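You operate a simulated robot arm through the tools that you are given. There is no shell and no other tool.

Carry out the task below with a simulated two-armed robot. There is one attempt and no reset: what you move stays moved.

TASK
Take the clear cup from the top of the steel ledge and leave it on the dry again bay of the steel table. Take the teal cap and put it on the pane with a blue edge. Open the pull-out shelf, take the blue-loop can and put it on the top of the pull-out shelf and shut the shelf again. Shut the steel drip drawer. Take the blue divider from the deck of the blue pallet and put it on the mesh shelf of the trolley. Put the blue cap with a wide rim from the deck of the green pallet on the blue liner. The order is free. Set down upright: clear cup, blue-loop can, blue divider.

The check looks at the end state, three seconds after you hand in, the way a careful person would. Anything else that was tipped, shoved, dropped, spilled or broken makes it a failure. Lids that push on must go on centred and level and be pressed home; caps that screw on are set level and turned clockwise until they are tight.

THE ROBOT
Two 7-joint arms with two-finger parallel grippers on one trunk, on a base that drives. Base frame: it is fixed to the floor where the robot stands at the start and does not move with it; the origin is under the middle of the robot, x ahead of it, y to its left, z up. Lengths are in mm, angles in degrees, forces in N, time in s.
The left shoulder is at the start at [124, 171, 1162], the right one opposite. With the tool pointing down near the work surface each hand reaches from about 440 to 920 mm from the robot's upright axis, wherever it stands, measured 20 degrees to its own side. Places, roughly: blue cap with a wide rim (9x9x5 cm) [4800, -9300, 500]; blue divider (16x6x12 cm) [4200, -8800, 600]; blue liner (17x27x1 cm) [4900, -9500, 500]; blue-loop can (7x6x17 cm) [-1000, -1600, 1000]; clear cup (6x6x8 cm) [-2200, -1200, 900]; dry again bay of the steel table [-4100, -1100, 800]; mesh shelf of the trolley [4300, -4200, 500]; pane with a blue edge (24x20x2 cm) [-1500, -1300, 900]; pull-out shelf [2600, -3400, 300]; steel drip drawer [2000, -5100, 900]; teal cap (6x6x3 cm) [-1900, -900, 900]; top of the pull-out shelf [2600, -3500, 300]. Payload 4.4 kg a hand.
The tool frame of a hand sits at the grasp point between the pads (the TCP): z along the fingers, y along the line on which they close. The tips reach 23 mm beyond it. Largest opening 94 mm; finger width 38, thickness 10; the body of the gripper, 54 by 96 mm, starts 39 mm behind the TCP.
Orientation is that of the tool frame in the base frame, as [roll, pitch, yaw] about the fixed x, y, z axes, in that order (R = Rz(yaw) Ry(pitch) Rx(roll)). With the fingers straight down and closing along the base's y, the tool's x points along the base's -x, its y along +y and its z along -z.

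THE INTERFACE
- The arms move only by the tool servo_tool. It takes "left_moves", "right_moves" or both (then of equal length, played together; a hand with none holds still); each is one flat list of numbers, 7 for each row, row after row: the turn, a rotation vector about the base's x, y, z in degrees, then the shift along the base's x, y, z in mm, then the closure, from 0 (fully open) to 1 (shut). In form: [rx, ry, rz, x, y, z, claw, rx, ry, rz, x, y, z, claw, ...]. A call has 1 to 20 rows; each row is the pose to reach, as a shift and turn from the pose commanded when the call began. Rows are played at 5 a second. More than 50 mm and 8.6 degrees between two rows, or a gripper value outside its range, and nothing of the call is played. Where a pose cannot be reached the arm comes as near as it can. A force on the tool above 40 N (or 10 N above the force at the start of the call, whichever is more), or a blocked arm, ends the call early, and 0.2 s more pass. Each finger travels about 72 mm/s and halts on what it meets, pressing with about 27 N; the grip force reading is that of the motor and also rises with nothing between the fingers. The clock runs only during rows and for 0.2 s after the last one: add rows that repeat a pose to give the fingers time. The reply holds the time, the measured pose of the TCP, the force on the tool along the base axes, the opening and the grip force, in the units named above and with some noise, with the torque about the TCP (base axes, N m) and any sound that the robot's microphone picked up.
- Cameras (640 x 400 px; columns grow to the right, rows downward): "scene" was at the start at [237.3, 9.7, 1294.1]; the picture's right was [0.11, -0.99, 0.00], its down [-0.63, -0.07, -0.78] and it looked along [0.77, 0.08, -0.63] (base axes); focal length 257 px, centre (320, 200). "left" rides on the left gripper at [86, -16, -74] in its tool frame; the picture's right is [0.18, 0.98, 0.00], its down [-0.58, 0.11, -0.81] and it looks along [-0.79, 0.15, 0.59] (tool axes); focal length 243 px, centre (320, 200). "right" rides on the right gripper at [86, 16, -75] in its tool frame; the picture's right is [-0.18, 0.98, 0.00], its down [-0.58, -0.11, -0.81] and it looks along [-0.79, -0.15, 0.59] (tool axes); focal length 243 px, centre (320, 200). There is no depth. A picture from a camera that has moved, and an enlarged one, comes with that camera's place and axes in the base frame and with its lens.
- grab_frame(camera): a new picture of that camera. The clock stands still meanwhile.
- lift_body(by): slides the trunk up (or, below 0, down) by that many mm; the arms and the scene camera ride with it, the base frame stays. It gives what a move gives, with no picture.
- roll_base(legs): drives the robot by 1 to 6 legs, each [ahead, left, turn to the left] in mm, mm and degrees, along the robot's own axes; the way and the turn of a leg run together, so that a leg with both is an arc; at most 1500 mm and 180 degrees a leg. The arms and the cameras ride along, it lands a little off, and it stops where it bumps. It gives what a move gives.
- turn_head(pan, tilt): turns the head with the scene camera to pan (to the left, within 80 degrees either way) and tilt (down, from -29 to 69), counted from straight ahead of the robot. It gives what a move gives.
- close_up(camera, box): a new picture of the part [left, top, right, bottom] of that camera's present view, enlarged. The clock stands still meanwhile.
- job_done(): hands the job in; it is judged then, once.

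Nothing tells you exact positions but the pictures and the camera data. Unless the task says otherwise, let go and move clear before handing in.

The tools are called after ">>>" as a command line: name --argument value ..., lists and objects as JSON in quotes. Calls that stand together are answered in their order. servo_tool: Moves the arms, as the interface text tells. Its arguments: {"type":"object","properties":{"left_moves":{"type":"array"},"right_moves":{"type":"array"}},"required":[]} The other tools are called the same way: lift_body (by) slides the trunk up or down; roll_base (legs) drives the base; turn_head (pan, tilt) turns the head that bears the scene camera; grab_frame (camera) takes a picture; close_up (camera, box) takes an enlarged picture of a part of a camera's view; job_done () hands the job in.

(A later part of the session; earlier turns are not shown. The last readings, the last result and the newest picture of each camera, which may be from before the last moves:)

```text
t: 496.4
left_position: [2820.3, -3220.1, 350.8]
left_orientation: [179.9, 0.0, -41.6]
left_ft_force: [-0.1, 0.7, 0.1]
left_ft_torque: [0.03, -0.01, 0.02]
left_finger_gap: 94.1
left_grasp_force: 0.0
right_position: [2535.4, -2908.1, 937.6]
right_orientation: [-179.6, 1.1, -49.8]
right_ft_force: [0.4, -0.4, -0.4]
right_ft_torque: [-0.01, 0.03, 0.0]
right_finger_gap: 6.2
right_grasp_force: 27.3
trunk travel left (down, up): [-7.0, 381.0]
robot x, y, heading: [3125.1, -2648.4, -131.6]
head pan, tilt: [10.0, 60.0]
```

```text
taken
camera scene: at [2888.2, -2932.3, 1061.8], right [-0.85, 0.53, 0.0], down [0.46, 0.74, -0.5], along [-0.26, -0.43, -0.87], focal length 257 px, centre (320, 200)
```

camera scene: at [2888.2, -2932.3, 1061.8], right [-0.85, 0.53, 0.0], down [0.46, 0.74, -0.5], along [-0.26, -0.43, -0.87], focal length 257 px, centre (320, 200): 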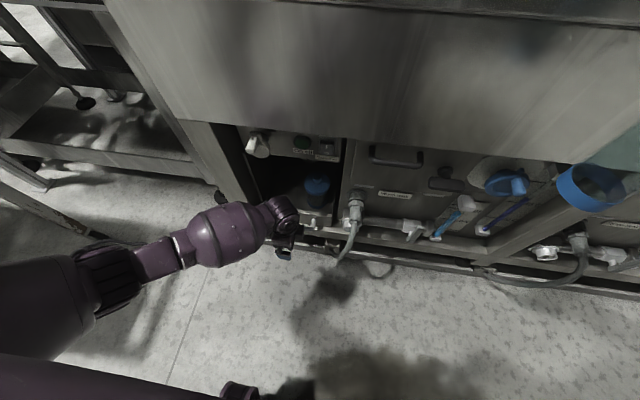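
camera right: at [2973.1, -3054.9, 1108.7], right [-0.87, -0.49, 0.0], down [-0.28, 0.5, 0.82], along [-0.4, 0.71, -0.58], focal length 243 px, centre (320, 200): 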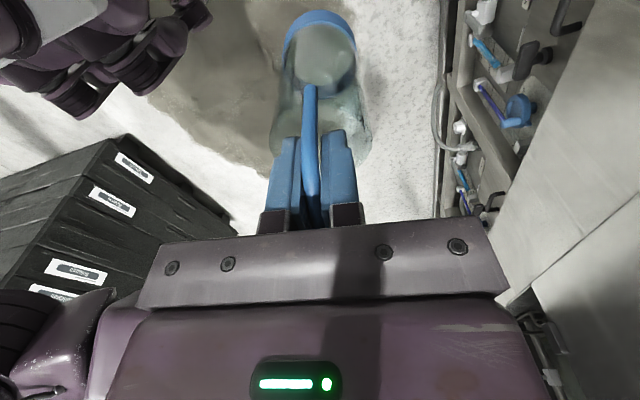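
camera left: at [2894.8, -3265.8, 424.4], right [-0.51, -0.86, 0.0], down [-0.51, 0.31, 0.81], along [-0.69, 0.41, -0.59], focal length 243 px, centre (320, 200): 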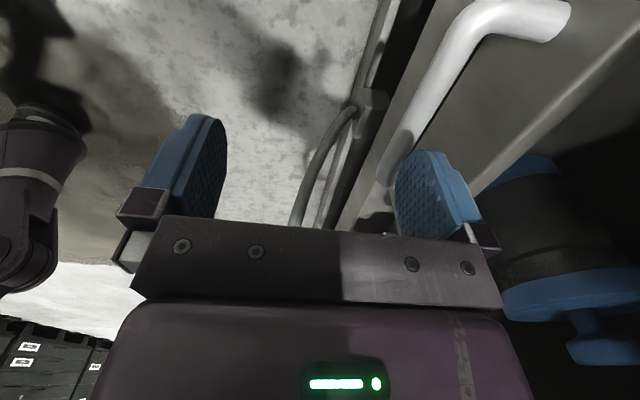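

The hand tracks well now. I'll narrow the fingers to about 28 mm so the rear finger fits between bar and plate, move forward over the bar, and check before descending.

>>> servo_tool --left_moves '[0, 0, 0, 0, 0, 0, 0.3, 0, 0, 0, 0, 0, 0, 0.6, 0, 0, 0, 0, 0, 0, 0.7, 0, 0, 0, -21.6, -24.3, 0, 0.7, 0, 0, 0, -42.5, -47.9, 0, 0.7, 0, 0, 0, -42.5, -47.9, 0, 0.7]'

>>> grab_frame --camera "left"

>>> close_up --camera "scene" --box '[210, 150, 370, 270]'

```text
t: 497.9
left_position: [2777.8, -3268.2, 350.0]
left_orientation: [179.9, 0.0, -41.7]
left_ft_force: [-0.5, -0.7, 0.9]
left_ft_torque: [0.02, -0.01, -0.01]
left_finger_gap: 28.3
left_grasp_force: 0.1
right_position: [2535.6, -2907.7, 936.8]
right_orientation: [-179.7, 1.1, -49.8]
right_ft_force: [0.4, -0.4, -0.4]
right_ft_torque: [0.0, -0.01, -0.04]
right_finger_gap: 6.2
right_grasp_force: 27.1
trunk travel left (down, up): [-7.0, 381.0]
robot x, y, heading: [3126.2, -2650.2, -131.8]
head pan, tilt: [10.0, 60.0]
```

```text
taken
camera left: at [2852.7, -3313.6, 424.0], right [-0.51, -0.86, 0.0], down [-0.51, 0.3, 0.81], along [-0.69, 0.41, -0.59], focal length 243 px, centre (320, 200)
```

left: 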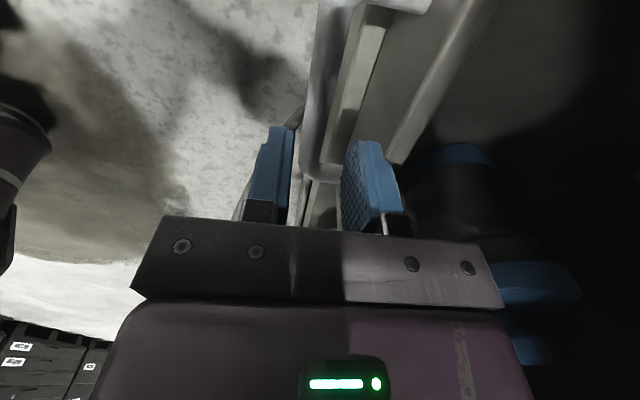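

```text
3.33 times, centred on (290, 210) of scene
camera zoom: at [2888.1, -2932.4, 1061.7], right [-0.85, 0.53, 0.0], down [0.46, 0.74, -0.5], along [-0.26, -0.43, -0.87], focal length 858 px, centre (420, 167)
```

zoom: 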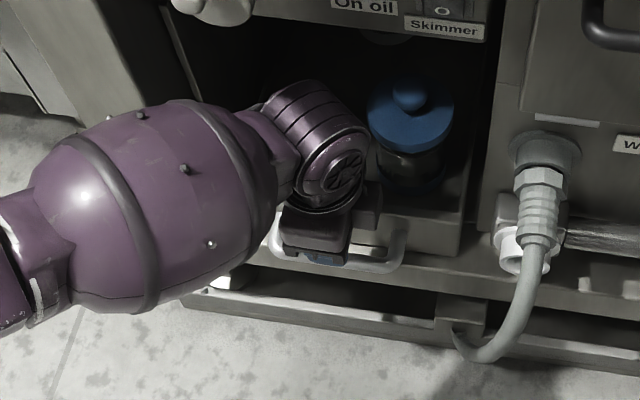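

The bar appears between the fingers. Zooming to confirm centring before descending.

>>> close_up --camera "left" --box '[230, 40, 430, 240]'

```text
2.00 times, centred on (330, 140) of left
camera zoom: at [2852.7, -3313.6, 424.0], right [-0.51, -0.86, 0.0], down [-0.51, 0.3, 0.81], along [-0.69, 0.41, -0.59], focal length 485 px, centre (300, 320)
```

zoom: 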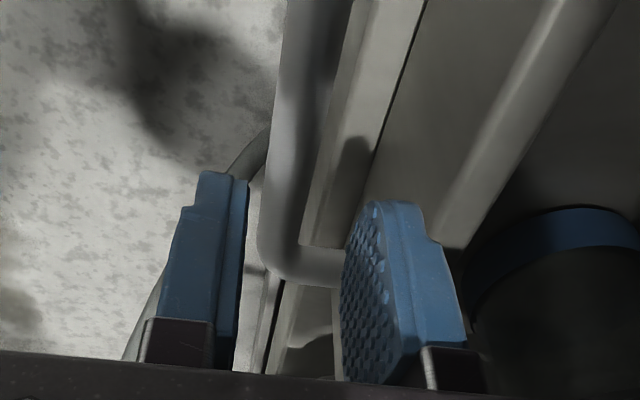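

The bar is centred between the fingers. Descending and gripping it.

>>> servo_tool --left_moves '[0, 0, 0, 0, 0, -20, 0.7, 0, 0, 0, 0, 0, -40, 0.7, 0, 0, 0, 0, 0, -55, 0.7, 0, 0, 0, 0, 0, -55, 0.7]'

>>> grab_frame --camera "left"

```text
t: 498.9
left_position: [2776.4, -3268.4, 295.4]
left_orientation: [179.8, -0.1, -41.5]
left_ft_force: [-0.1, -0.5, 0.1]
left_ft_torque: [0.01, 0.03, 0.01]
left_finger_gap: 28.1
left_grasp_force: 0.1
right_position: [2536.6, -2907.9, 936.8]
right_orientation: [-179.7, 1.0, -49.8]
right_ft_force: [0.4, 0.7, -1.0]
right_ft_torque: [-0.01, 0.02, 0.0]
right_finger_gap: 5.9
right_grasp_force: 27.4
trunk travel left (down, up): [-7.0, 381.0]
robot x, y, heading: [3126.8, -2647.6, -131.6]
head pan, tilt: [10.0, 60.0]
```

```text
taken
camera left: at [2851.8, -3313.4, 369.2], right [-0.51, -0.86, 0.0], down [-0.51, 0.3, 0.81], along [-0.69, 0.41, -0.59], focal length 243 px, centre (320, 200)
```

left: 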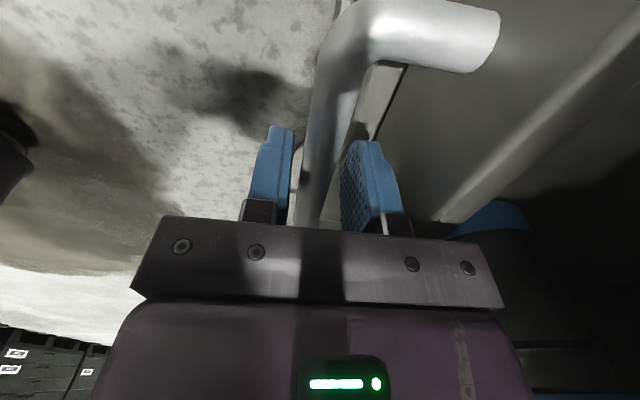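

The bar is between the fingers with no contact force. Closing on it.

>>> servo_tool --left_moves '[0, 0, 0, 0, 0, 0, 0.8, 0, 0, 0, 0, 0, 0, 0.9, 0, 0, 0, 0, 0, 0, 0.95, 0, 0, 0, 0, 0, 0, 0.95]'

```text
t: 499.9
left_position: [2779.4, -3268.2, 293.7]
left_orientation: [-180.0, -0.1, -41.5]
left_ft_force: [1.0, 5.5, 0.5]
left_ft_torque: [-0.1, -0.21, 1.97]
left_finger_gap: 16.6
left_grasp_force: 45.2
right_position: [2535.6, -2907.3, 937.2]
right_orientation: [-179.8, 1.1, -49.8]
right_ft_force: [0.8, -0.2, -0.2]
right_ft_torque: [0.04, -0.02, 0.02]
right_finger_gap: 5.8
right_grasp_force: 26.7
trunk travel left (down, up): [-7.0, 381.0]
robot x, y, heading: [3123.5, -2652.3, -131.5]
head pan, tilt: [10.0, 60.0]
```

Gripped the bar (16.6 mm). Now pulling the shelf open by driving the base back, first a short distance.

>>> roll_base --legs '[[-80, 0, 0]]'

>>> grab_frame --camera "scene"

```text
t: 500.9
left_position: [2828.8, -3207.1, 295.2]
left_orientation: [180.0, 0.0, -41.6]
left_ft_force: [-8.8, 8.8, -5.4]
left_ft_torque: [-0.46, -0.48, 1.7]
left_finger_gap: 16.6
left_grasp_force: 44.9
right_position: [2587.8, -2848.0, 936.9]
right_orientation: [-179.6, 1.1, -49.9]
right_ft_force: [0.3, -0.9, -0.9]
right_ft_torque: [0.0, -0.02, 0.03]
right_finger_gap: 6.1
right_grasp_force: 27.0
trunk travel left (down, up): [-7.0, 381.0]
robot x, y, heading: [3178.9, -2585.9, -131.8]
head pan, tilt: [10.0, 60.0]
```

```text
taken
camera scene: at [2940.3, -2873.4, 1061.6], right [-0.85, 0.53, 0.0], down [0.46, 0.74, -0.5], along [-0.26, -0.42, -0.87], focal length 257 px, centre (320, 200)
```

scene: 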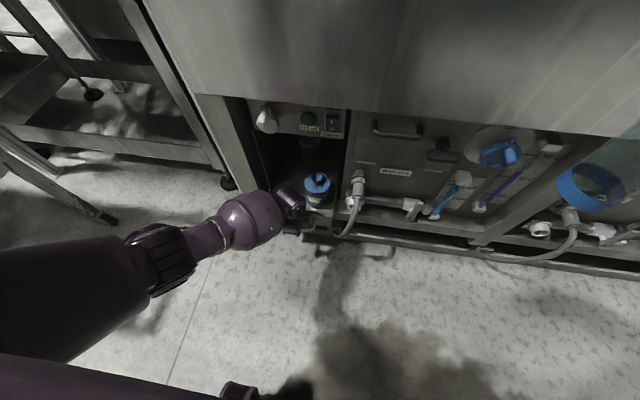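

The shelf slides out with the canister on it. Pulling a further 140 mm with slight sideways correction.

>>> roll_base --legs '[[-70, -5, 0]]'

>>> roll_base --legs '[[-70, -4, 0]]'

>>> grab_frame --camera "scene"

```text
t: 501.9
left_position: [2873.1, -3154.7, 294.9]
left_orientation: [180.0, -0.1, -41.5]
left_ft_force: [16.0, -11.3, 1.9]
left_ft_torque: [-0.12, -0.08, 1.78]
left_finger_gap: 16.5
left_grasp_force: 44.7
right_position: [2631.2, -2793.9, 937.0]
right_orientation: [-179.7, 1.1, -49.8]
right_ft_force: [0.8, -0.5, -1.2]
right_ft_torque: [-0.02, 0.0, 0.0]
right_finger_gap: 6.2
right_grasp_force: 27.2
trunk travel left (down, up): [-7.0, 381.0]
robot x, y, heading: [3222.8, -2536.4, -131.8]
head pan, tilt: [10.0, 60.0]
```

```text
t: 502.9
left_position: [2918.8, -3102.1, 295.0]
left_orientation: [-180.0, -0.3, -41.3]
left_ft_force: [14.1, -10.5, 6.3]
left_ft_torque: [-0.1, 0.0, 1.8]
left_finger_gap: 16.4
left_grasp_force: 44.8
right_position: [2674.3, -2739.2, 936.3]
right_orientation: [-179.7, 1.1, -49.7]
right_ft_force: [0.0, 0.5, -0.4]
right_ft_torque: [0.02, 0.01, 0.03]
right_finger_gap: 5.9
right_grasp_force: 26.7
trunk travel left (down, up): [-7.0, 381.0]
robot x, y, heading: [3265.0, -2475.4, -131.7]
head pan, tilt: [10.0, 60.0]
```

```text
taken
camera scene: at [3027.0, -2764.3, 1062.0], right [-0.85, 0.53, 0.0], down [0.46, 0.74, -0.5], along [-0.26, -0.43, -0.87], focal length 257 px, centre (320, 200)
```

scene: 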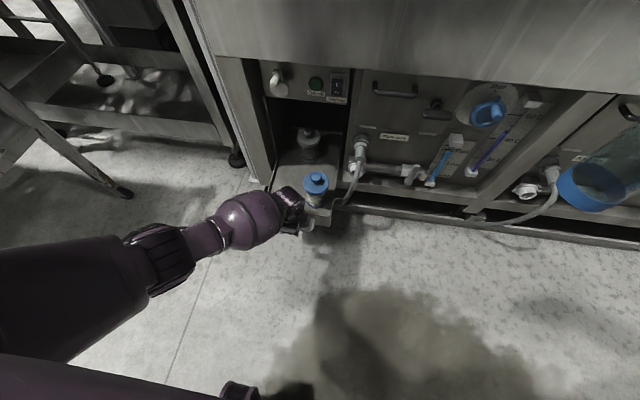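

The shelf is out about 217 mm. Now I'll release the handle: open slightly, rise straight up, then move the left hand away up-left.

>>> servo_tool --left_moves '[0, 0, 0, 0, 0, 0, 0.8, 0, 0, 0, 0, 0, 0, 0.7, 0, 0, 0, 0, 0, 0, 0.7, 0, 0, 0, 0, 0, 25, 0.7, 0, 0, 0, 0, 0, 55, 0.7, 0, 0, 0, 10, 12, 85, 0.7, 0, 0, 0, 35, 25, 110, 0.7, 0, 0, 0, 65, 5, 135, 0.7, 0, 0, 0, 95, -15, 165, 0.7, 0, 0, 0, 120, -40, 195, 0.7, 0, 0, 0, 145, -60, 225, 0.7, 0, 0, 0, 155, -70, 265, 0.7, 0, 0, 0, 155, -70, 305, 0.7, 0, 0, 0, 155, -70, 345, 0.7, 0, 0, 0, 155, -70, 345, 0.7]'

>>> grab_frame --camera "scene"

```text
t: 506.1
left_position: [3074.6, -3172.2, 639.6]
left_orientation: [-180.0, -0.4, -41.4]
left_ft_force: [0.0, 0.9, 0.5]
left_ft_torque: [0.02, 0.01, -0.02]
left_finger_gap: 28.4
left_grasp_force: 0.1
right_position: [2674.6, -2740.1, 936.3]
right_orientation: [-179.7, 1.1, -49.7]
right_ft_force: [0.5, -0.8, -0.3]
right_ft_torque: [0.03, 0.01, -0.02]
right_finger_gap: 6.0
right_grasp_force: 27.3
trunk travel left (down, up): [-7.0, 381.0]
robot x, y, heading: [3265.0, -2480.7, -132.0]
head pan, tilt: [10.0, 60.0]
```

```text
taken
camera scene: at [3026.5, -2764.5, 1061.7], right [-0.85, 0.53, 0.0], down [0.46, 0.74, -0.5], along [-0.26, -0.43, -0.87], focal length 257 px, centre (320, 200)
```

scene: 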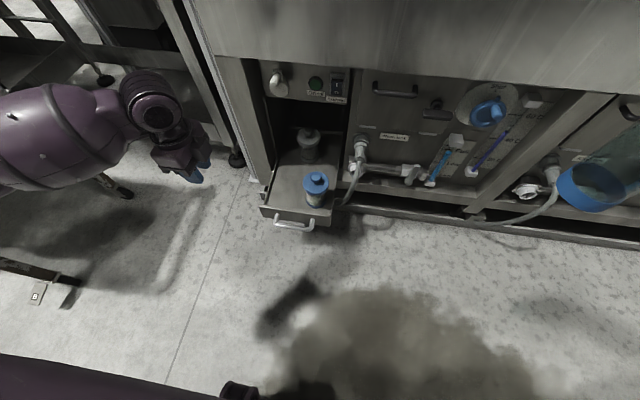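

>>> close_up --camera "scene" --box '[230, 100, 400, 240]'

```text
2.86 times, centred on (315, 170) of scene
camera zoom: at [3026.5, -2764.5, 1061.7], right [-0.85, 0.53, 0.0], down [0.46, 0.74, -0.5], along [-0.26, -0.43, -0.87], focal length 735 px, centre (334, 286)
```

zoom: 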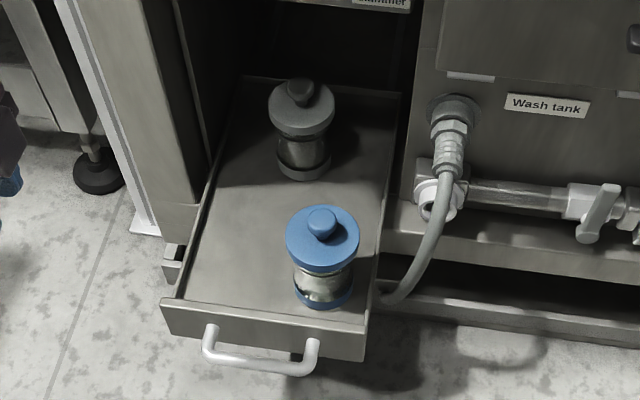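

The tray is clearly visible: two lidded jars on its right side, free floor on the left. I'll tuck the left hand higher, then shift the base left and forward so my right hand can set the can on the free left part.

>>> servo_tool --left_moves '[0, 0, 0, -8, 18, 36, 0.7, 0, 0, 0, -16, 36, 72, 0.7, 0, 0, 0, -24, 54, 108, 0.7, 0, 0, 0, -32, 72, 144, 0.7, 0, 0, 0, -40, 91, 180, 0.7, 0, 0, 0, -40, 91, 180, 0.7]'

>>> roll_base --legs '[[0, 320, 0], [150, 0, 0]]'

>>> turn_head --pan 0 --tilt 60

>>> grab_frame --camera "scene"

```text
t: 507.5
left_position: [3033.1, -3080.4, 820.7]
left_orientation: [-180.0, -0.4, -41.5]
left_ft_force: [0.4, -0.8, -0.5]
left_ft_torque: [0.0, 0.03, 0.0]
left_finger_gap: 28.2
left_grasp_force: 0.0
right_position: [2673.6, -2740.4, 936.1]
right_orientation: [-179.7, 1.1, -49.7]
right_ft_force: [0.0, -0.3, 0.1]
right_ft_torque: [0.02, -0.02, 0.01]
right_finger_gap: 6.2
right_grasp_force: 27.4
trunk travel left (down, up): [-7.0, 381.0]
robot x, y, heading: [3263.5, -2483.7, -131.7]
head pan, tilt: [10.0, 60.0]
```

```text
t: 511.9
left_position: [3175.0, -3406.9, 819.3]
left_orientation: [-179.8, -0.4, -41.4]
left_ft_force: [0.1, 0.5, 0.5]
left_ft_torque: [0.01, 0.0, -0.02]
left_finger_gap: 28.2
left_grasp_force: 0.2
right_position: [2815.6, -3065.6, 935.6]
right_orientation: [-179.7, 1.0, -49.6]
right_ft_force: [-0.2, -0.7, -0.9]
right_ft_torque: [-0.04, -0.03, 0.01]
right_finger_gap: 6.1
right_grasp_force: 27.1
trunk travel left (down, up): [-7.0, 381.0]
robot x, y, heading: [3405.2, -2809.5, -132.0]
head pan, tilt: [10.0, 60.0]
```

```text
t: 512.6
left_position: [3174.7, -3405.9, 820.3]
left_orientation: [-179.9, -0.4, -41.4]
left_ft_force: [0.1, -0.8, -0.1]
left_ft_torque: [-0.01, -0.02, -0.02]
left_finger_gap: 28.1
left_grasp_force: 0.0
right_position: [2815.7, -3065.6, 936.1]
right_orientation: [-179.7, 1.1, -49.7]
right_ft_force: [0.2, -0.6, -0.6]
right_ft_torque: [0.01, -0.01, 0.04]
right_finger_gap: 6.2
right_grasp_force: 27.1
trunk travel left (down, up): [-7.0, 381.0]
robot x, y, heading: [3404.5, -2806.4, -131.6]
head pan, tilt: [0.0, 60.0]
```

```text
taken
camera scene: at [3158.3, -3083.2, 1061.8], right [-0.75, 0.66, 0.0], down [0.58, 0.65, -0.5], along [-0.33, -0.37, -0.87], focal length 257 px, centre (320, 200)
```

scene: 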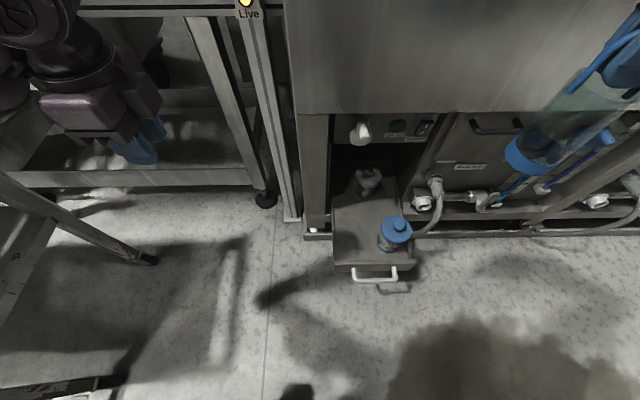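

Good. I'll zoom on the tray to fix the target spot from this view.

>>> close_up --camera "scene" --box '[290, 130, 450, 300]'

```text
2.35 times, centred on (370, 215) of scene
camera zoom: at [3158.3, -3083.2, 1061.8], right [-0.75, 0.66, 0.0], down [0.58, 0.65, -0.5], along [-0.33, -0.37, -0.87], focal length 605 px, centre (202, 165)
```

zoom: 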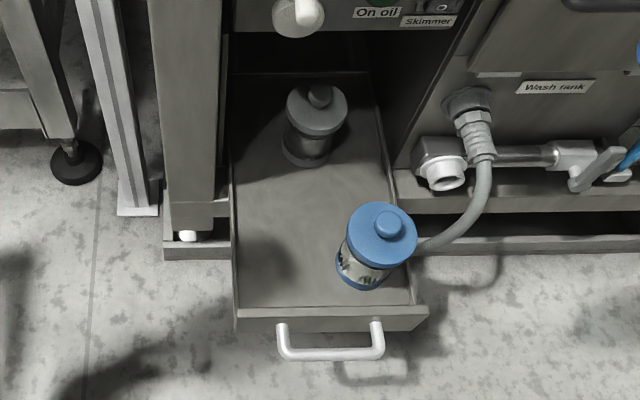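

To keep the right wrist comfortable for the low placement, I'll turn the can hand back to its neutral yaw (the can's orientation about vertical doesn't matter).

>>> servo_tool --right_moves '[0, 0, 8.2, 0, 0, 0, 1, 0, 0, 16.4, 0, 0, 0, 1, 0, 0, 24.6, 0, 0, 0, 1, 0, 0, 32.8, 0, 0, 0, 1, 0, 0, 41, 0, 0, 0, 1, 0, 0, 49.2, 0, 0, 0, 1, 0, 0, 57.4, 0, 0, 0, 1, 0, 0, 65.6, 0, 0, 0, 1, 0, 0, 73.8, 0, 0, 0, 1, 0, 0, 82, 0, 0, 0, 1, 0, 0, 90.2, 0, 0, 0, 1, 0, 0, 98, 0, 0, 0, 1, 0, 0, 98, 0, 0, 0, 1]'

>>> servo_tool --right_moves '[0, 0, 0, 27, -29.6, 0, 1, 0, 0, 0, 54, -59.1, 0, 1, 0, 0, 0, 81, -88.6, 0, 1, 0, 0, 0, 108.1, -118.2, 0, 1, 0, 0, 0, 108.1, -118.2, -45, 1, 0, 0, 0, 108.1, -118.2, -90, 1, 0, 0, 0, 108.1, -118.2, -135, 1, 0, 0, 0, 108.1, -118.2, -180, 1, 0, 0, 0, 108.1, -118.2, -225, 1, 0, 0, 0, 108.1, -118.2, -225, 1]'

>>> grab_frame --camera "scene"

>>> grab_frame --camera "right"

```text
t: 515.4
left_position: [3174.7, -3406.6, 820.8]
left_orientation: [-179.9, -0.4, -41.2]
left_ft_force: [0.2, 0.3, -0.2]
left_ft_torque: [0.03, -0.01, -0.02]
left_finger_gap: 28.4
left_grasp_force: 0.1
right_position: [2814.4, -3066.0, 936.5]
right_orientation: [-179.7, 1.0, 48.4]
right_ft_force: [0.8, -0.4, -1.4]
right_ft_torque: [-0.02, 0.01, 0.0]
right_finger_gap: 6.4
right_grasp_force: 26.7
trunk travel left (down, up): [-7.0, 381.0]
robot x, y, heading: [3406.6, -2808.2, -131.6]
head pan, tilt: [0.0, 60.0]
```

```text
t: 517.6
left_position: [3176.2, -3406.7, 820.8]
left_orientation: [179.9, -0.4, -41.2]
left_ft_force: [-0.2, -0.3, -0.2]
left_ft_torque: [-0.01, 0.0, -0.01]
left_finger_gap: 28.1
left_grasp_force: 0.0
right_position: [2924.0, -3183.9, 711.5]
right_orientation: [-179.7, 1.1, 48.3]
right_ft_force: [0.3, -0.1, -0.5]
right_ft_torque: [0.01, -0.02, 0.01]
right_finger_gap: 6.0
right_grasp_force: 26.4
trunk travel left (down, up): [-7.0, 381.0]
robot x, y, heading: [3407.2, -2809.7, -131.8]
head pan, tilt: [0.0, 60.0]
```

```text
taken
camera scene: at [3158.3, -3083.0, 1061.9], right [-0.75, 0.66, 0.0], down [0.58, 0.65, -0.5], along [-0.33, -0.37, -0.87], focal length 257 px, centre (320, 200)
```

scene: 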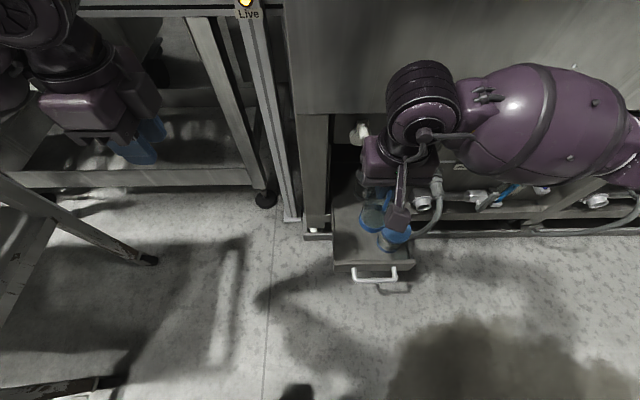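

```text
taken
camera right: at [2994.2, -3129.9, 783.8], right [0.61, -0.79, 0.0], down [-0.45, -0.35, 0.82], along [-0.65, -0.5, -0.58], focal length 243 px, centre (320, 200)
```

right: 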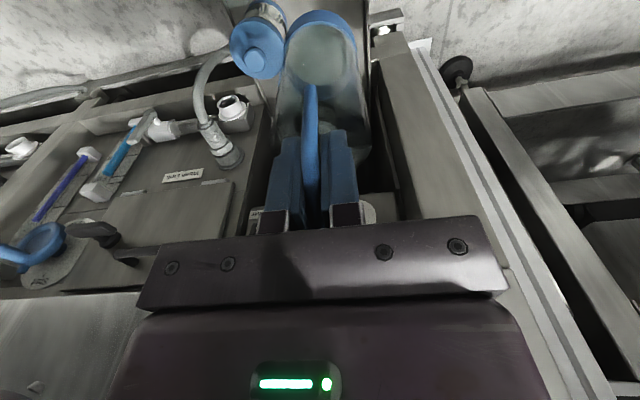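

The can is above the free side of the tray. Lowering to z≈520, then moving forward over the tray.

>>> servo_tool --right_moves '[0, 0, 0, 0, 0, -45, 1, 0, 0, 0, 0, 0, -90, 1, 0, 0, 0, 0, 0, -135, 1, 0, 0, 0, 0, 0, -190, 1, 0, 0, 0, -18, -21.5, -190, 1, 0, 0, 0, -37, -43, -190, 1, 0, 0, 0, -55, -64.7, -190, 1, 0, 0, 0, -55, -64.7, -190, 1]'

>>> grab_frame --camera "right"

>>> grab_frame --camera "scene"

```text
refused: row 4 steps farther than a row can; nothing moved
```

```text
taken
camera right: at [2994.2, -3129.9, 783.8], right [0.61, -0.79, 0.0], down [-0.45, -0.35, 0.82], along [-0.65, -0.5, -0.58], focal length 243 px, centre (320, 200)
```

right: 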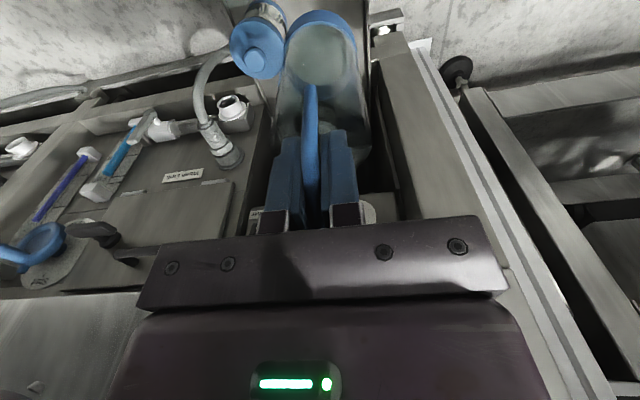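

```text
taken
camera scene: at [3158.3, -3083.0, 1061.9], right [-0.75, 0.66, 0.0], down [0.58, 0.65, -0.5], along [-0.33, -0.37, -0.87], focal length 257 px, centre (320, 200)
```

scene: 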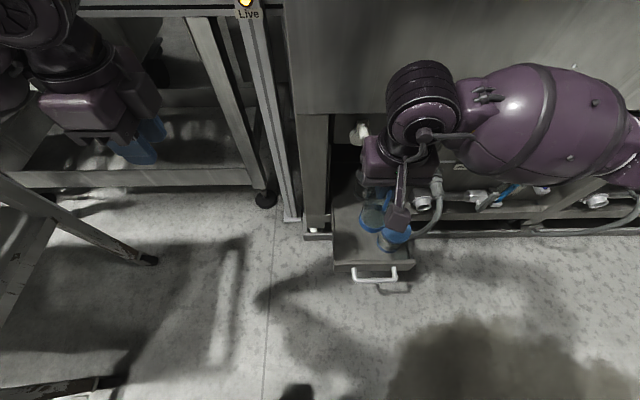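

Refused for a step size; repeating with smaller steps.

>>> servo_tool --right_moves '[0, 0, 0, 0, 0, -45, 1, 0, 0, 0, 0, 0, -90, 1, 0, 0, 0, 0, 0, -130, 1, 0, 0, 0, 0, 0, -170, 1, 0, 0, 0, 0, 0, -190, 1, 0, 0, 0, -18, -21.5, -190, 1, 0, 0, 0, -37, -43, -190, 1, 0, 0, 0, -55, -64.7, -190, 1, 0, 0, 0, -55, -64.7, -190, 1]'

>>> grab_frame --camera "right"

>>> grab_frame --camera "scene"

```text
t: 519.6
left_position: [3175.0, -3405.3, 819.5]
left_orientation: [-179.9, -0.4, -41.3]
left_ft_force: [0.3, -0.3, 0.5]
left_ft_torque: [0.01, 0.06, -0.02]
left_finger_gap: 27.9
left_grasp_force: 0.1
right_position: [2869.1, -3248.3, 522.0]
right_orientation: [-179.6, 1.0, 48.4]
right_ft_force: [0.1, -0.4, -1.5]
right_ft_torque: [0.01, -0.03, 0.03]
right_finger_gap: 6.2
right_grasp_force: 26.6
trunk travel left (down, up): [-7.0, 381.0]
robot x, y, heading: [3404.4, -2806.8, -131.4]
head pan, tilt: [0.0, 60.0]
```

```text
taken
camera right: at [2939.3, -3195.4, 594.6], right [0.61, -0.79, 0.0], down [-0.46, -0.35, 0.82], along [-0.65, -0.5, -0.58], focal length 243 px, centre (320, 200)
```

right: 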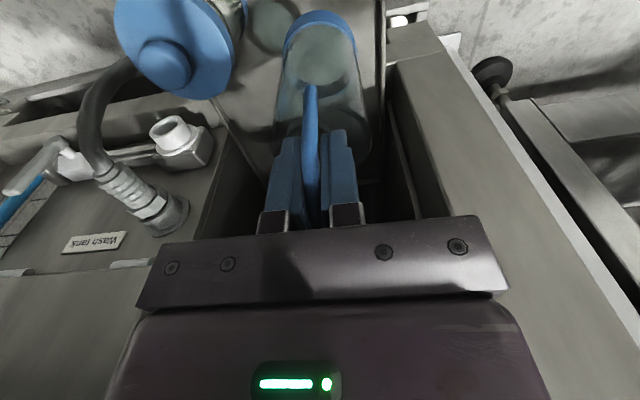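

```text
taken
camera scene: at [3158.2, -3083.1, 1061.7], right [-0.75, 0.66, 0.0], down [0.58, 0.65, -0.5], along [-0.33, -0.37, -0.87], focal length 257 px, centre (320, 200)
```

scene: 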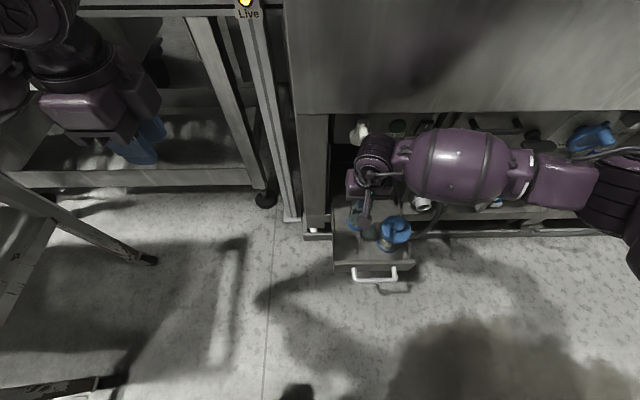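

Clear so far. Lowering toward the tray floor in stages.

>>> servo_tool --right_moves '[0, 0, 0, 0, 0, -30, 1, 0, 0, 0, 0, 0, -60, 1, 0, 0, 0, 0, 0, -80, 1, 0, 0, 0, 0, 0, -80, 1]'

>>> close_up --camera "right" --box '[220, 0, 420, 200]'

>>> close_up --camera "scene" --box '[290, 130, 450, 300]'

```text
t: 520.6
left_position: [3176.0, -3406.6, 820.4]
left_orientation: [180.0, -0.5, -41.3]
left_ft_force: [-0.2, 0.3, -0.7]
left_ft_torque: [0.0, 0.0, 0.02]
left_finger_gap: 28.2
left_grasp_force: 0.1
right_position: [2867.9, -3250.1, 440.8]
right_orientation: [-179.6, 1.1, 48.4]
right_ft_force: [0.1, -0.7, -0.6]
right_ft_torque: [0.01, 0.0, -0.03]
right_finger_gap: 5.8
right_grasp_force: 27.2
trunk travel left (down, up): [-7.0, 381.0]
robot x, y, heading: [3402.5, -2811.8, -131.7]
head pan, tilt: [0.0, 60.0]
```

```text
2.00 times, centred on (320, 100) of right
camera zoom: at [2938.7, -3195.6, 514.0], right [0.61, -0.79, 0.0], down [-0.45, -0.35, 0.82], along [-0.65, -0.5, -0.58], focal length 485 px, centre (320, 400)
```

zoom: 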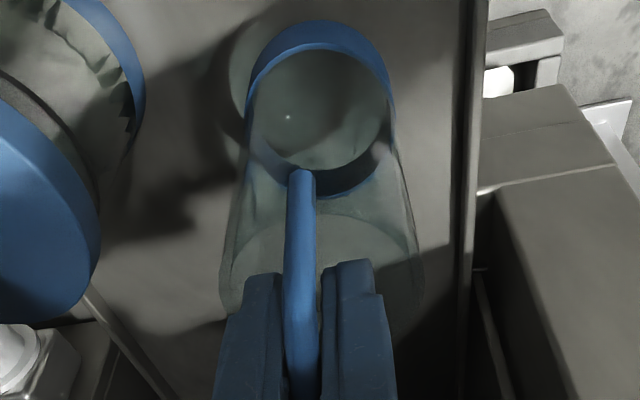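

```text
2.35 times, centred on (370, 215) of scene
camera zoom: at [3158.3, -3083.1, 1061.8], right [-0.75, 0.66, 0.0], down [0.58, 0.65, -0.5], along [-0.33, -0.37, -0.87], focal length 605 px, centre (202, 165)
```

zoom: 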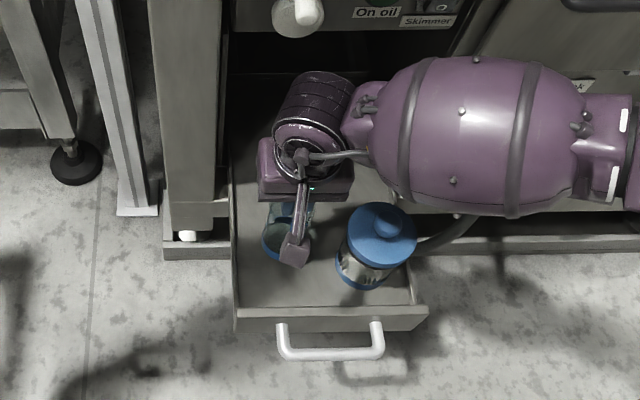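

The can is well positioned left of the jar. Lowering further in small steps until contact.

>>> servo_tool --right_moves '[0, 0, 0, 0, 0, -12, 1, 0, 0, 0, 0, 0, -24, 1, 0, 0, 0, 0, 0, -24, 1]'

>>> servo_tool --right_moves '[0, 0, 0, 0, 0, -4, 1, 0, 0, 0, 0, 0, -8, 1, 0, 0, 0, 0, 0, -8, 1]'

>>> servo_tool --right_moves '[0, 0, 0, 0, 0, -4, 1, 0, 0, 0, 0, 0, -8, 1, 0, 0, 0, 0, 0, -8, 1]'

```text
t: 521.4
left_position: [3174.6, -3405.7, 820.9]
left_orientation: [180.0, -0.4, -41.3]
left_ft_force: [0.8, -0.4, -0.2]
left_ft_torque: [0.02, -0.01, 0.03]
left_finger_gap: 28.1
left_grasp_force: 0.1
right_position: [2869.2, -3249.7, 417.2]
right_orientation: [-179.8, 1.2, 48.3]
right_ft_force: [0.3, 0.5, -0.5]
right_ft_torque: [0.01, 0.04, 0.0]
right_finger_gap: 6.1
right_grasp_force: 27.4
trunk travel left (down, up): [-7.0, 381.0]
robot x, y, heading: [3405.8, -2808.7, -131.8]
head pan, tilt: [0.0, 60.0]
```

```text
t: 522.2
left_position: [3174.9, -3404.5, 821.3]
left_orientation: [179.8, -0.4, -41.3]
left_ft_force: [0.3, 0.4, 0.1]
left_ft_torque: [0.0, -0.02, -0.01]
left_finger_gap: 28.2
left_grasp_force: 0.1
right_position: [2868.0, -3249.3, 411.1]
right_orientation: [-179.7, 1.3, 48.4]
right_ft_force: [0.5, 3.5, 15.8]
right_ft_torque: [0.04, -0.07, 0.02]
right_finger_gap: 6.0
right_grasp_force: 27.3
trunk travel left (down, up): [-7.0, 381.0]
robot x, y, heading: [3404.1, -2809.9, -131.8]
head pan, tilt: [0.0, 60.0]
```

```text
t: 523.0
left_position: [3176.0, -3405.6, 820.8]
left_orientation: [-180.0, -0.4, -41.4]
left_ft_force: [0.9, 0.2, 0.2]
left_ft_torque: [0.0, 0.0, -0.02]
left_finger_gap: 28.3
left_grasp_force: 0.1
right_position: [2868.9, -3250.0, 403.1]
right_orientation: [-179.8, 1.1, 48.2]
right_ft_force: [-2.6, -2.0, 19.7]
right_ft_torque: [-0.04, 0.05, -0.02]
right_finger_gap: 6.2
right_grasp_force: 27.1
trunk travel left (down, up): [-7.0, 381.0]
robot x, y, heading: [3404.1, -2807.0, -131.9]
head pan, tilt: [0.0, 60.0]
```

The can is standing on the tray (contact at z≈411, then the loop slid slightly in the grip). I'll open just a little, rise, then open fully and retreat upward.

>>> servo_tool --right_moves '[0, 0, 0, 0, 0, 0, 0.88, 0, 0, 0, 0, 0, 0, 0.8, 0, 0, 0, 0, 0, 0, 0.8, 0, 0, 0, 0, 0, 10, 0.8, 0, 0, 0, 0, 0, 25, 0.75, 0, 0, 0, 0, 0, 50, 0.7, 0, 0, 0, 0, 0, 75, 0.7, 0, 0, 0, 0, 0, 75, 0.7]'

>>> close_up --camera "right" --box '[220, 0, 420, 200]'

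>>> close_up --camera "scene" --box '[290, 130, 450, 300]'

```text
t: 524.8
left_position: [3173.7, -3406.6, 819.5]
left_orientation: [-179.9, -0.3, -41.3]
left_ft_force: [-0.5, 0.3, 0.5]
left_ft_torque: [-0.03, -0.02, -0.02]
left_finger_gap: 28.3
left_grasp_force: 0.0
right_position: [2868.9, -3249.3, 476.4]
right_orientation: [-179.7, 1.2, 48.4]
right_ft_force: [0.0, -1.1, -1.1]
right_ft_torque: [-0.01, 0.06, 0.0]
right_finger_gap: 15.7
right_grasp_force: 0.1
trunk travel left (down, up): [-7.0, 381.0]
robot x, y, heading: [3401.5, -2806.2, -131.9]
head pan, tilt: [0.0, 60.0]
```

```text
2.00 times, centred on (320, 100) of right
camera zoom: at [2938.6, -3195.4, 550.0], right [0.61, -0.79, 0.0], down [-0.45, -0.35, 0.82], along [-0.65, -0.5, -0.58], focal length 485 px, centre (320, 400)
```

zoom: 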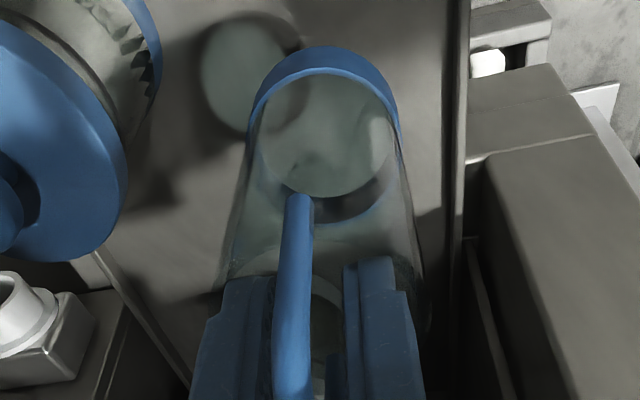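

```text
2.35 times, centred on (370, 215) of scene
camera zoom: at [3158.2, -3083.2, 1061.7], right [-0.75, 0.66, 0.0], down [0.58, 0.65, -0.5], along [-0.33, -0.37, -0.87], focal length 605 px, centre (202, 165)
```

zoom: 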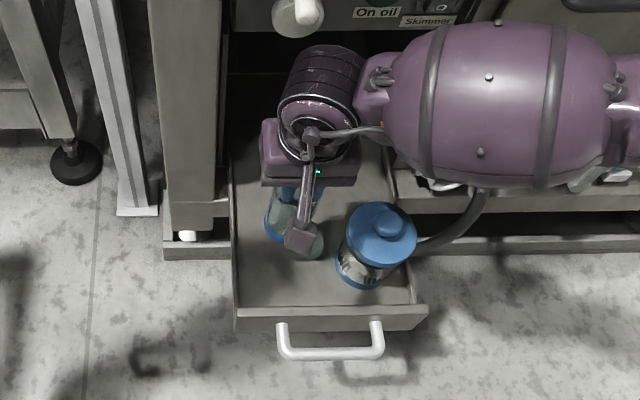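

The fingertips had dipped into the can's mouth and, on opening, wedged there and lifted the can. I'll lower it back to the tray, then close the fingers a bit to free them before rising.

>>> servo_tool --right_moves '[0, 0, 0, 0, 0, -25, 0.8, 0, 0, 0, 0, 0, -50, 0.8, 0, 0, 0, 0, 0, -60, 0.8, 0, 0, 0, 0, 0, -60, 0.8]'

>>> servo_tool --right_moves '[0, 0, 0, 0, 0, -4, 0.8, 0, 0, 0, 0, 0, -8, 0.8, 0, 0, 0, 0, 0, -8, 0.8]'

>>> close_up --camera "right" --box '[220, 0, 420, 200]'

```text
t: 525.8
left_position: [3174.5, -3407.0, 820.6]
left_orientation: [-180.0, -0.3, -41.4]
left_ft_force: [0.5, 0.1, 0.0]
left_ft_torque: [-0.01, -0.02, 0.01]
left_finger_gap: 28.2
left_grasp_force: 0.0
right_position: [2868.7, -3248.7, 416.6]
right_orientation: [-179.7, 1.2, 48.3]
right_ft_force: [-0.1, 0.9, -0.5]
right_ft_torque: [-0.02, 0.06, -0.03]
right_finger_gap: 15.0
right_grasp_force: 0.0
trunk travel left (down, up): [-7.0, 381.0]
robot x, y, heading: [3406.5, -2806.7, -131.9]
head pan, tilt: [0.0, 60.0]
```

```text
t: 526.6
left_position: [3175.1, -3406.4, 819.8]
left_orientation: [-180.0, -0.4, -41.3]
left_ft_force: [0.0, 0.2, 0.5]
left_ft_torque: [-0.03, 0.02, 0.0]
left_finger_gap: 28.3
left_grasp_force: 0.1
right_position: [2869.4, -3246.8, 408.4]
right_orientation: [-179.7, 1.0, 48.4]
right_ft_force: [0.2, 0.3, -0.3]
right_ft_torque: [0.02, -0.01, -0.03]
right_finger_gap: 15.0
right_grasp_force: 0.2
trunk travel left (down, up): [-7.0, 381.0]
robot x, y, heading: [3406.0, -2807.9, -131.4]
head pan, tilt: [0.0, 60.0]
```

```text
2.00 times, centred on (320, 100) of right
camera zoom: at [2938.9, -3194.7, 481.2], right [0.61, -0.79, 0.0], down [-0.45, -0.35, 0.82], along [-0.65, -0.5, -0.58], focal length 485 px, centre (320, 400)
```

zoom: 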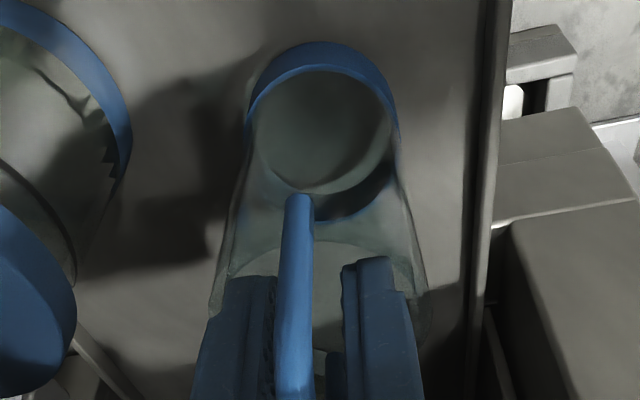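

Not yet in contact. Lowering a few more millimetres.

>>> servo_tool --right_moves '[0, 0, 0, 0, 0, -3, 0.8, 0, 0, 0, 0, 0, -3, 0.8]'

>>> servo_tool --right_moves '[0, 0, 0, 0, 0, -3, 0.8, 0, 0, 0, 0, 0, -3, 0.8]'

>>> servo_tool --right_moves '[0, 0, 0, 0, 0, -2, 0.8, 0, 0, 0, 0, 0, -2, 0.8]'

```text
t: 527.2
left_position: [3175.2, -3406.8, 820.7]
left_orientation: [-179.9, -0.4, -41.2]
left_ft_force: [0.1, -0.2, 0.0]
left_ft_torque: [0.03, 0.0, 0.02]
left_finger_gap: 28.1
left_grasp_force: 0.0
right_position: [2868.3, -3247.9, 406.5]
right_orientation: [-179.7, 1.2, 48.3]
right_ft_force: [0.6, 1.3, -0.4]
right_ft_torque: [0.0, -0.02, 0.01]
right_finger_gap: 15.1
right_grasp_force: 0.1
trunk travel left (down, up): [-7.0, 381.0]
robot x, y, heading: [3406.3, -2803.5, -131.7]
head pan, tilt: [0.0, 60.0]
```

```text
t: 527.8
left_position: [3175.0, -3405.3, 820.2]
left_orientation: [180.0, -0.4, -41.3]
left_ft_force: [-0.2, 0.7, 0.4]
left_ft_torque: [0.01, -0.01, -0.01]
left_finger_gap: 28.1
left_grasp_force: 0.1
right_position: [2867.4, -3248.9, 402.5]
right_orientation: [-179.7, 1.1, 48.3]
right_ft_force: [0.5, 0.6, -0.9]
right_ft_torque: [-0.01, -0.01, -0.01]
right_finger_gap: 14.9
right_grasp_force: 0.0
trunk travel left (down, up): [-7.0, 381.0]
robot x, y, heading: [3402.7, -2806.6, -131.8]
head pan, tilt: [0.0, 60.0]
```

```text
t: 528.4
left_position: [3173.6, -3407.7, 820.1]
left_orientation: [-179.8, -0.4, -41.3]
left_ft_force: [-0.4, -1.0, -0.4]
left_ft_torque: [0.02, -0.03, 0.0]
left_finger_gap: 28.3
left_grasp_force: 0.1
right_position: [2868.1, -3249.4, 400.7]
right_orientation: [-179.7, 1.1, 48.3]
right_ft_force: [-0.9, 0.0, -1.1]
right_ft_torque: [-0.02, -0.01, 0.0]
right_finger_gap: 15.0
right_grasp_force: 0.1
trunk travel left (down, up): [-7.0, 381.0]
robot x, y, heading: [3405.2, -2804.0, -131.7]
head pan, tilt: [0.0, 60.0]
```

>>> servo_tool --right_moves '[0, 0, 0, 0, 0, -3, 0.8, 0, 0, 0, 0, 0, -3, 0.8]'

>>> servo_tool --right_moves '[0, 0, 0, 0, 0, -3, 0.8, 0, 0, 0, 0, 0, -3, 0.8]'

>>> close_up --camera "right" --box '[200, 0, 440, 240]'

```text
t: 529.0
left_position: [3174.0, -3405.3, 820.3]
left_orientation: [179.9, -0.4, -41.2]
left_ft_force: [-0.3, -0.2, -0.5]
left_ft_torque: [-0.02, 0.02, 0.04]
left_finger_gap: 28.4
left_grasp_force: 0.0
right_position: [2867.8, -3248.6, 398.1]
right_orientation: [-179.7, 1.1, 48.3]
right_ft_force: [0.2, 0.1, 4.5]
right_ft_torque: [0.04, 0.01, 0.02]
right_finger_gap: 14.8
right_grasp_force: 0.1
trunk travel left (down, up): [-7.0, 381.0]
robot x, y, heading: [3405.4, -2806.6, -131.7]
head pan, tilt: [0.0, 60.0]
```

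```text
t: 529.6
left_position: [3175.7, -3405.9, 821.7]
left_orientation: [179.9, -0.3, -41.3]
left_ft_force: [0.5, 0.3, -0.5]
left_ft_torque: [-0.02, 0.01, 0.0]
left_finger_gap: 28.1
left_grasp_force: 0.2
right_position: [2867.7, -3251.0, 396.6]
right_orientation: [-179.7, 1.4, 48.3]
right_ft_force: [-2.3, 0.4, 20.3]
right_ft_torque: [0.05, 0.04, 0.0]
right_finger_gap: 15.2
right_grasp_force: 0.1
trunk travel left (down, up): [-7.0, 381.0]
robot x, y, heading: [3404.4, -2807.1, -131.5]
head pan, tilt: [0.0, 60.0]
```

```text
1.67 times, centred on (320, 120) of right
camera zoom: at [2938.3, -3196.2, 469.7], right [0.61, -0.79, 0.0], down [-0.45, -0.35, 0.82], along [-0.65, -0.5, -0.57], focal length 404 px, centre (320, 333)
```

zoom: 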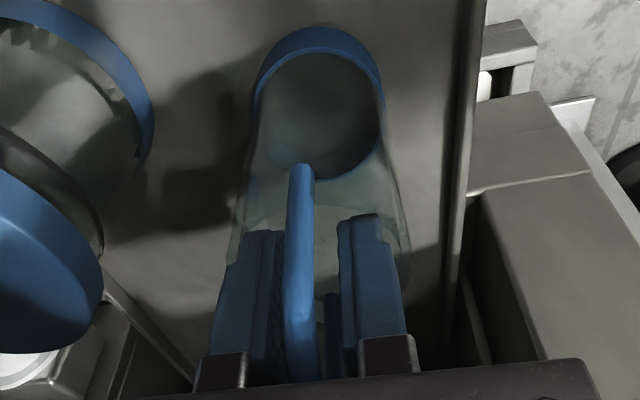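

Firm contact now (20 N). Closing the fingers slightly to free them from the mouth, then rising a little and checking.

>>> servo_tool --right_moves '[0, 0, 0, 0, 0, 0, 0.85, 0, 0, 0, 0, 0, 0, 0.89, 0, 0, 0, 0, 0, 0, 0.89, 0, 0, 0, 0, 0, 8, 0.89, 0, 0, 0, 0, 0, 16, 0.89, 0, 0, 0, 0, 0, 24, 0.89, 0, 0, 0, 0, 0, 24, 0.89]'

>>> close_up --camera "right" --box '[200, 0, 440, 240]'

```text
t: 531.2
left_position: [3175.2, -3405.8, 819.0]
left_orientation: [-179.8, -0.4, -41.4]
left_ft_force: [-0.3, -0.3, 0.0]
left_ft_torque: [0.0, 0.01, 0.02]
left_finger_gap: 28.2
left_grasp_force: 0.1
right_position: [2868.3, -3249.5, 418.5]
right_orientation: [-179.8, 1.0, 48.2]
right_ft_force: [0.0, 0.1, -0.7]
right_ft_torque: [0.0, 0.0, -0.02]
right_finger_gap: 10.4
right_grasp_force: 0.1
trunk travel left (down, up): [-7.0, 381.0]
robot x, y, heading: [3404.8, -2806.5, -131.7]
head pan, tilt: [0.0, 60.0]
```

```text
1.67 times, centred on (320, 120) of right
camera zoom: at [2939.3, -3194.9, 491.1], right [0.61, -0.79, 0.0], down [-0.46, -0.35, 0.82], along [-0.65, -0.5, -0.58], focal length 404 px, centre (320, 333)
```

zoom: 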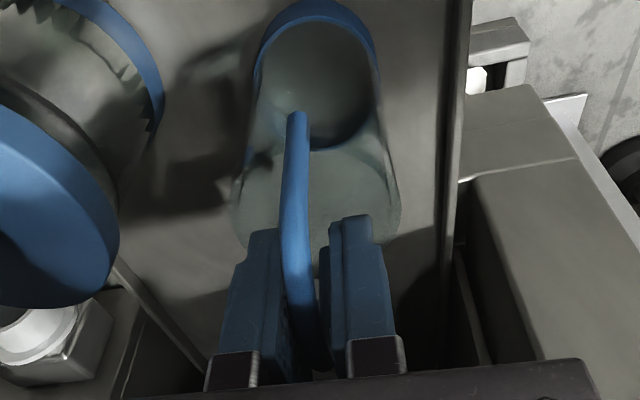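

The can stays down and the fingers are free. Rising fully clear now.

>>> servo_tool --right_moves '[0, 0, 0, 0, 0, 12, 0.89, 0, 0, 0, 0, 0, 25, 0.85, 0, 0, 0, 0, 0, 45, 0.8, 0, 0, 0, 0, 0, 70, 0.7, 0, 0, 0, 0, 0, 100, 0.7, 0, 0, 0, 0, 0, 130, 0.7, 0, 0, 0, 0, 0, 130, 0.7]'

>>> grab_frame --camera "right"

>>> close_up --camera "scene" --box '[290, 130, 450, 300]'

```text
t: 532.8
left_position: [3175.7, -3406.2, 820.1]
left_orientation: [-180.0, -0.3, -41.3]
left_ft_force: [-0.2, -0.2, -0.3]
left_ft_torque: [-0.02, 0.01, 0.01]
left_finger_gap: 28.6
left_grasp_force: 0.1
right_position: [2868.1, -3248.5, 548.6]
right_orientation: [-179.7, 1.2, 48.3]
right_ft_force: [0.4, 0.1, -0.8]
right_ft_torque: [0.01, 0.01, 0.01]
right_finger_gap: 28.1
right_grasp_force: 0.1
trunk travel left (down, up): [-7.0, 381.0]
robot x, y, heading: [3404.0, -2809.3, -131.5]
head pan, tilt: [0.0, 60.0]
```

```text
taken
camera right: at [2938.0, -3194.4, 621.9], right [0.61, -0.79, 0.0], down [-0.45, -0.35, 0.82], along [-0.65, -0.5, -0.58], focal length 243 px, centre (320, 200)
```

right: 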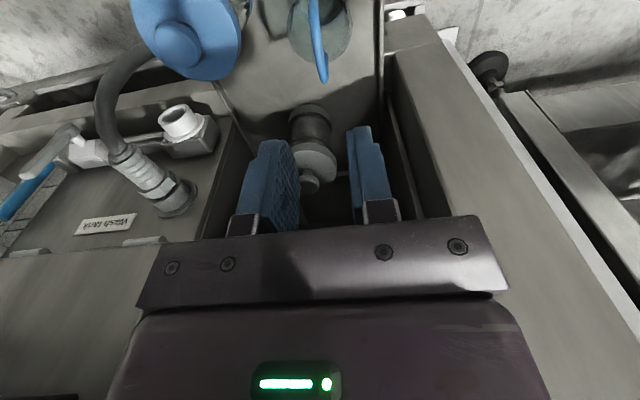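

```text
2.35 times, centred on (370, 215) of scene
camera zoom: at [3158.2, -3083.2, 1061.7], right [-0.75, 0.66, 0.0], down [0.58, 0.65, -0.5], along [-0.33, -0.37, -0.87], focal length 605 px, centre (202, 165)
```

zoom: 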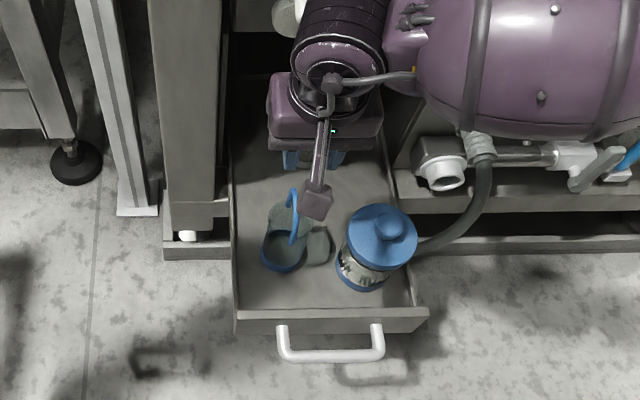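

The can stands upright on the tray beside the jars. Retracting the right hand back and up.

>>> servo_tool --right_moves '[0, 0, 0, 24, 28, 10, 0.7, 0, 0, 0, 48.6, 57, 30, 0.7, 0, 0, 0, 48.6, 57, 75, 0.7, 0, 0, 0, 48.6, 57, 120, 0.7, 0, 0, 0, 48.6, 57, 165, 0.7, 0, 0, 0, 35, 65, 210, 0.7, 0, 0, 0, 10, 85, 245, 0.7, 0, 0, 0, -20, 105, 280, 0.7, 0, 0, 0, -50, 125, 310, 0.7, 0, 0, 0, -60, 130, 340, 0.7, 0, 0, 0, -60, 130, 340, 0.7]'

>>> grab_frame --camera "scene"

>>> close_up --camera "scene" --box '[290, 130, 450, 300]'

```text
refused: row 8 steps farther than a row can; nothing moved
```

```text
taken
camera scene: at [3158.2, -3083.2, 1061.7], right [-0.75, 0.66, 0.0], down [0.58, 0.65, -0.5], along [-0.33, -0.37, -0.87], focal length 257 px, centre (320, 200)
```

scene: 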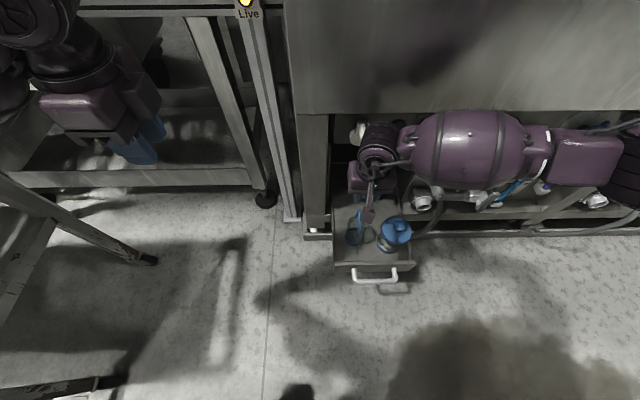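

```text
2.35 times, centred on (370, 215) of scene
camera zoom: at [3158.2, -3083.2, 1061.7], right [-0.75, 0.66, 0.0], down [0.58, 0.65, -0.5], along [-0.33, -0.37, -0.87], focal length 605 px, centre (202, 165)
```

zoom: 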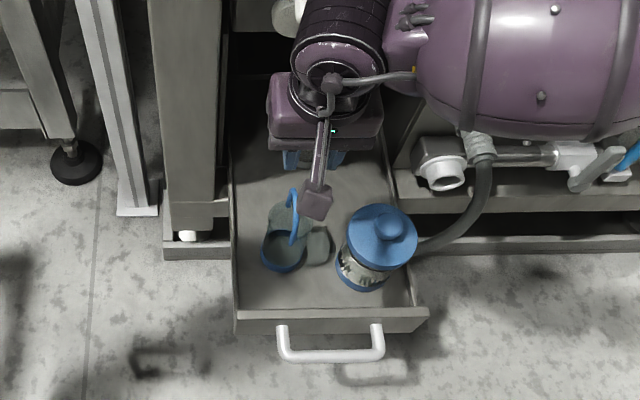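

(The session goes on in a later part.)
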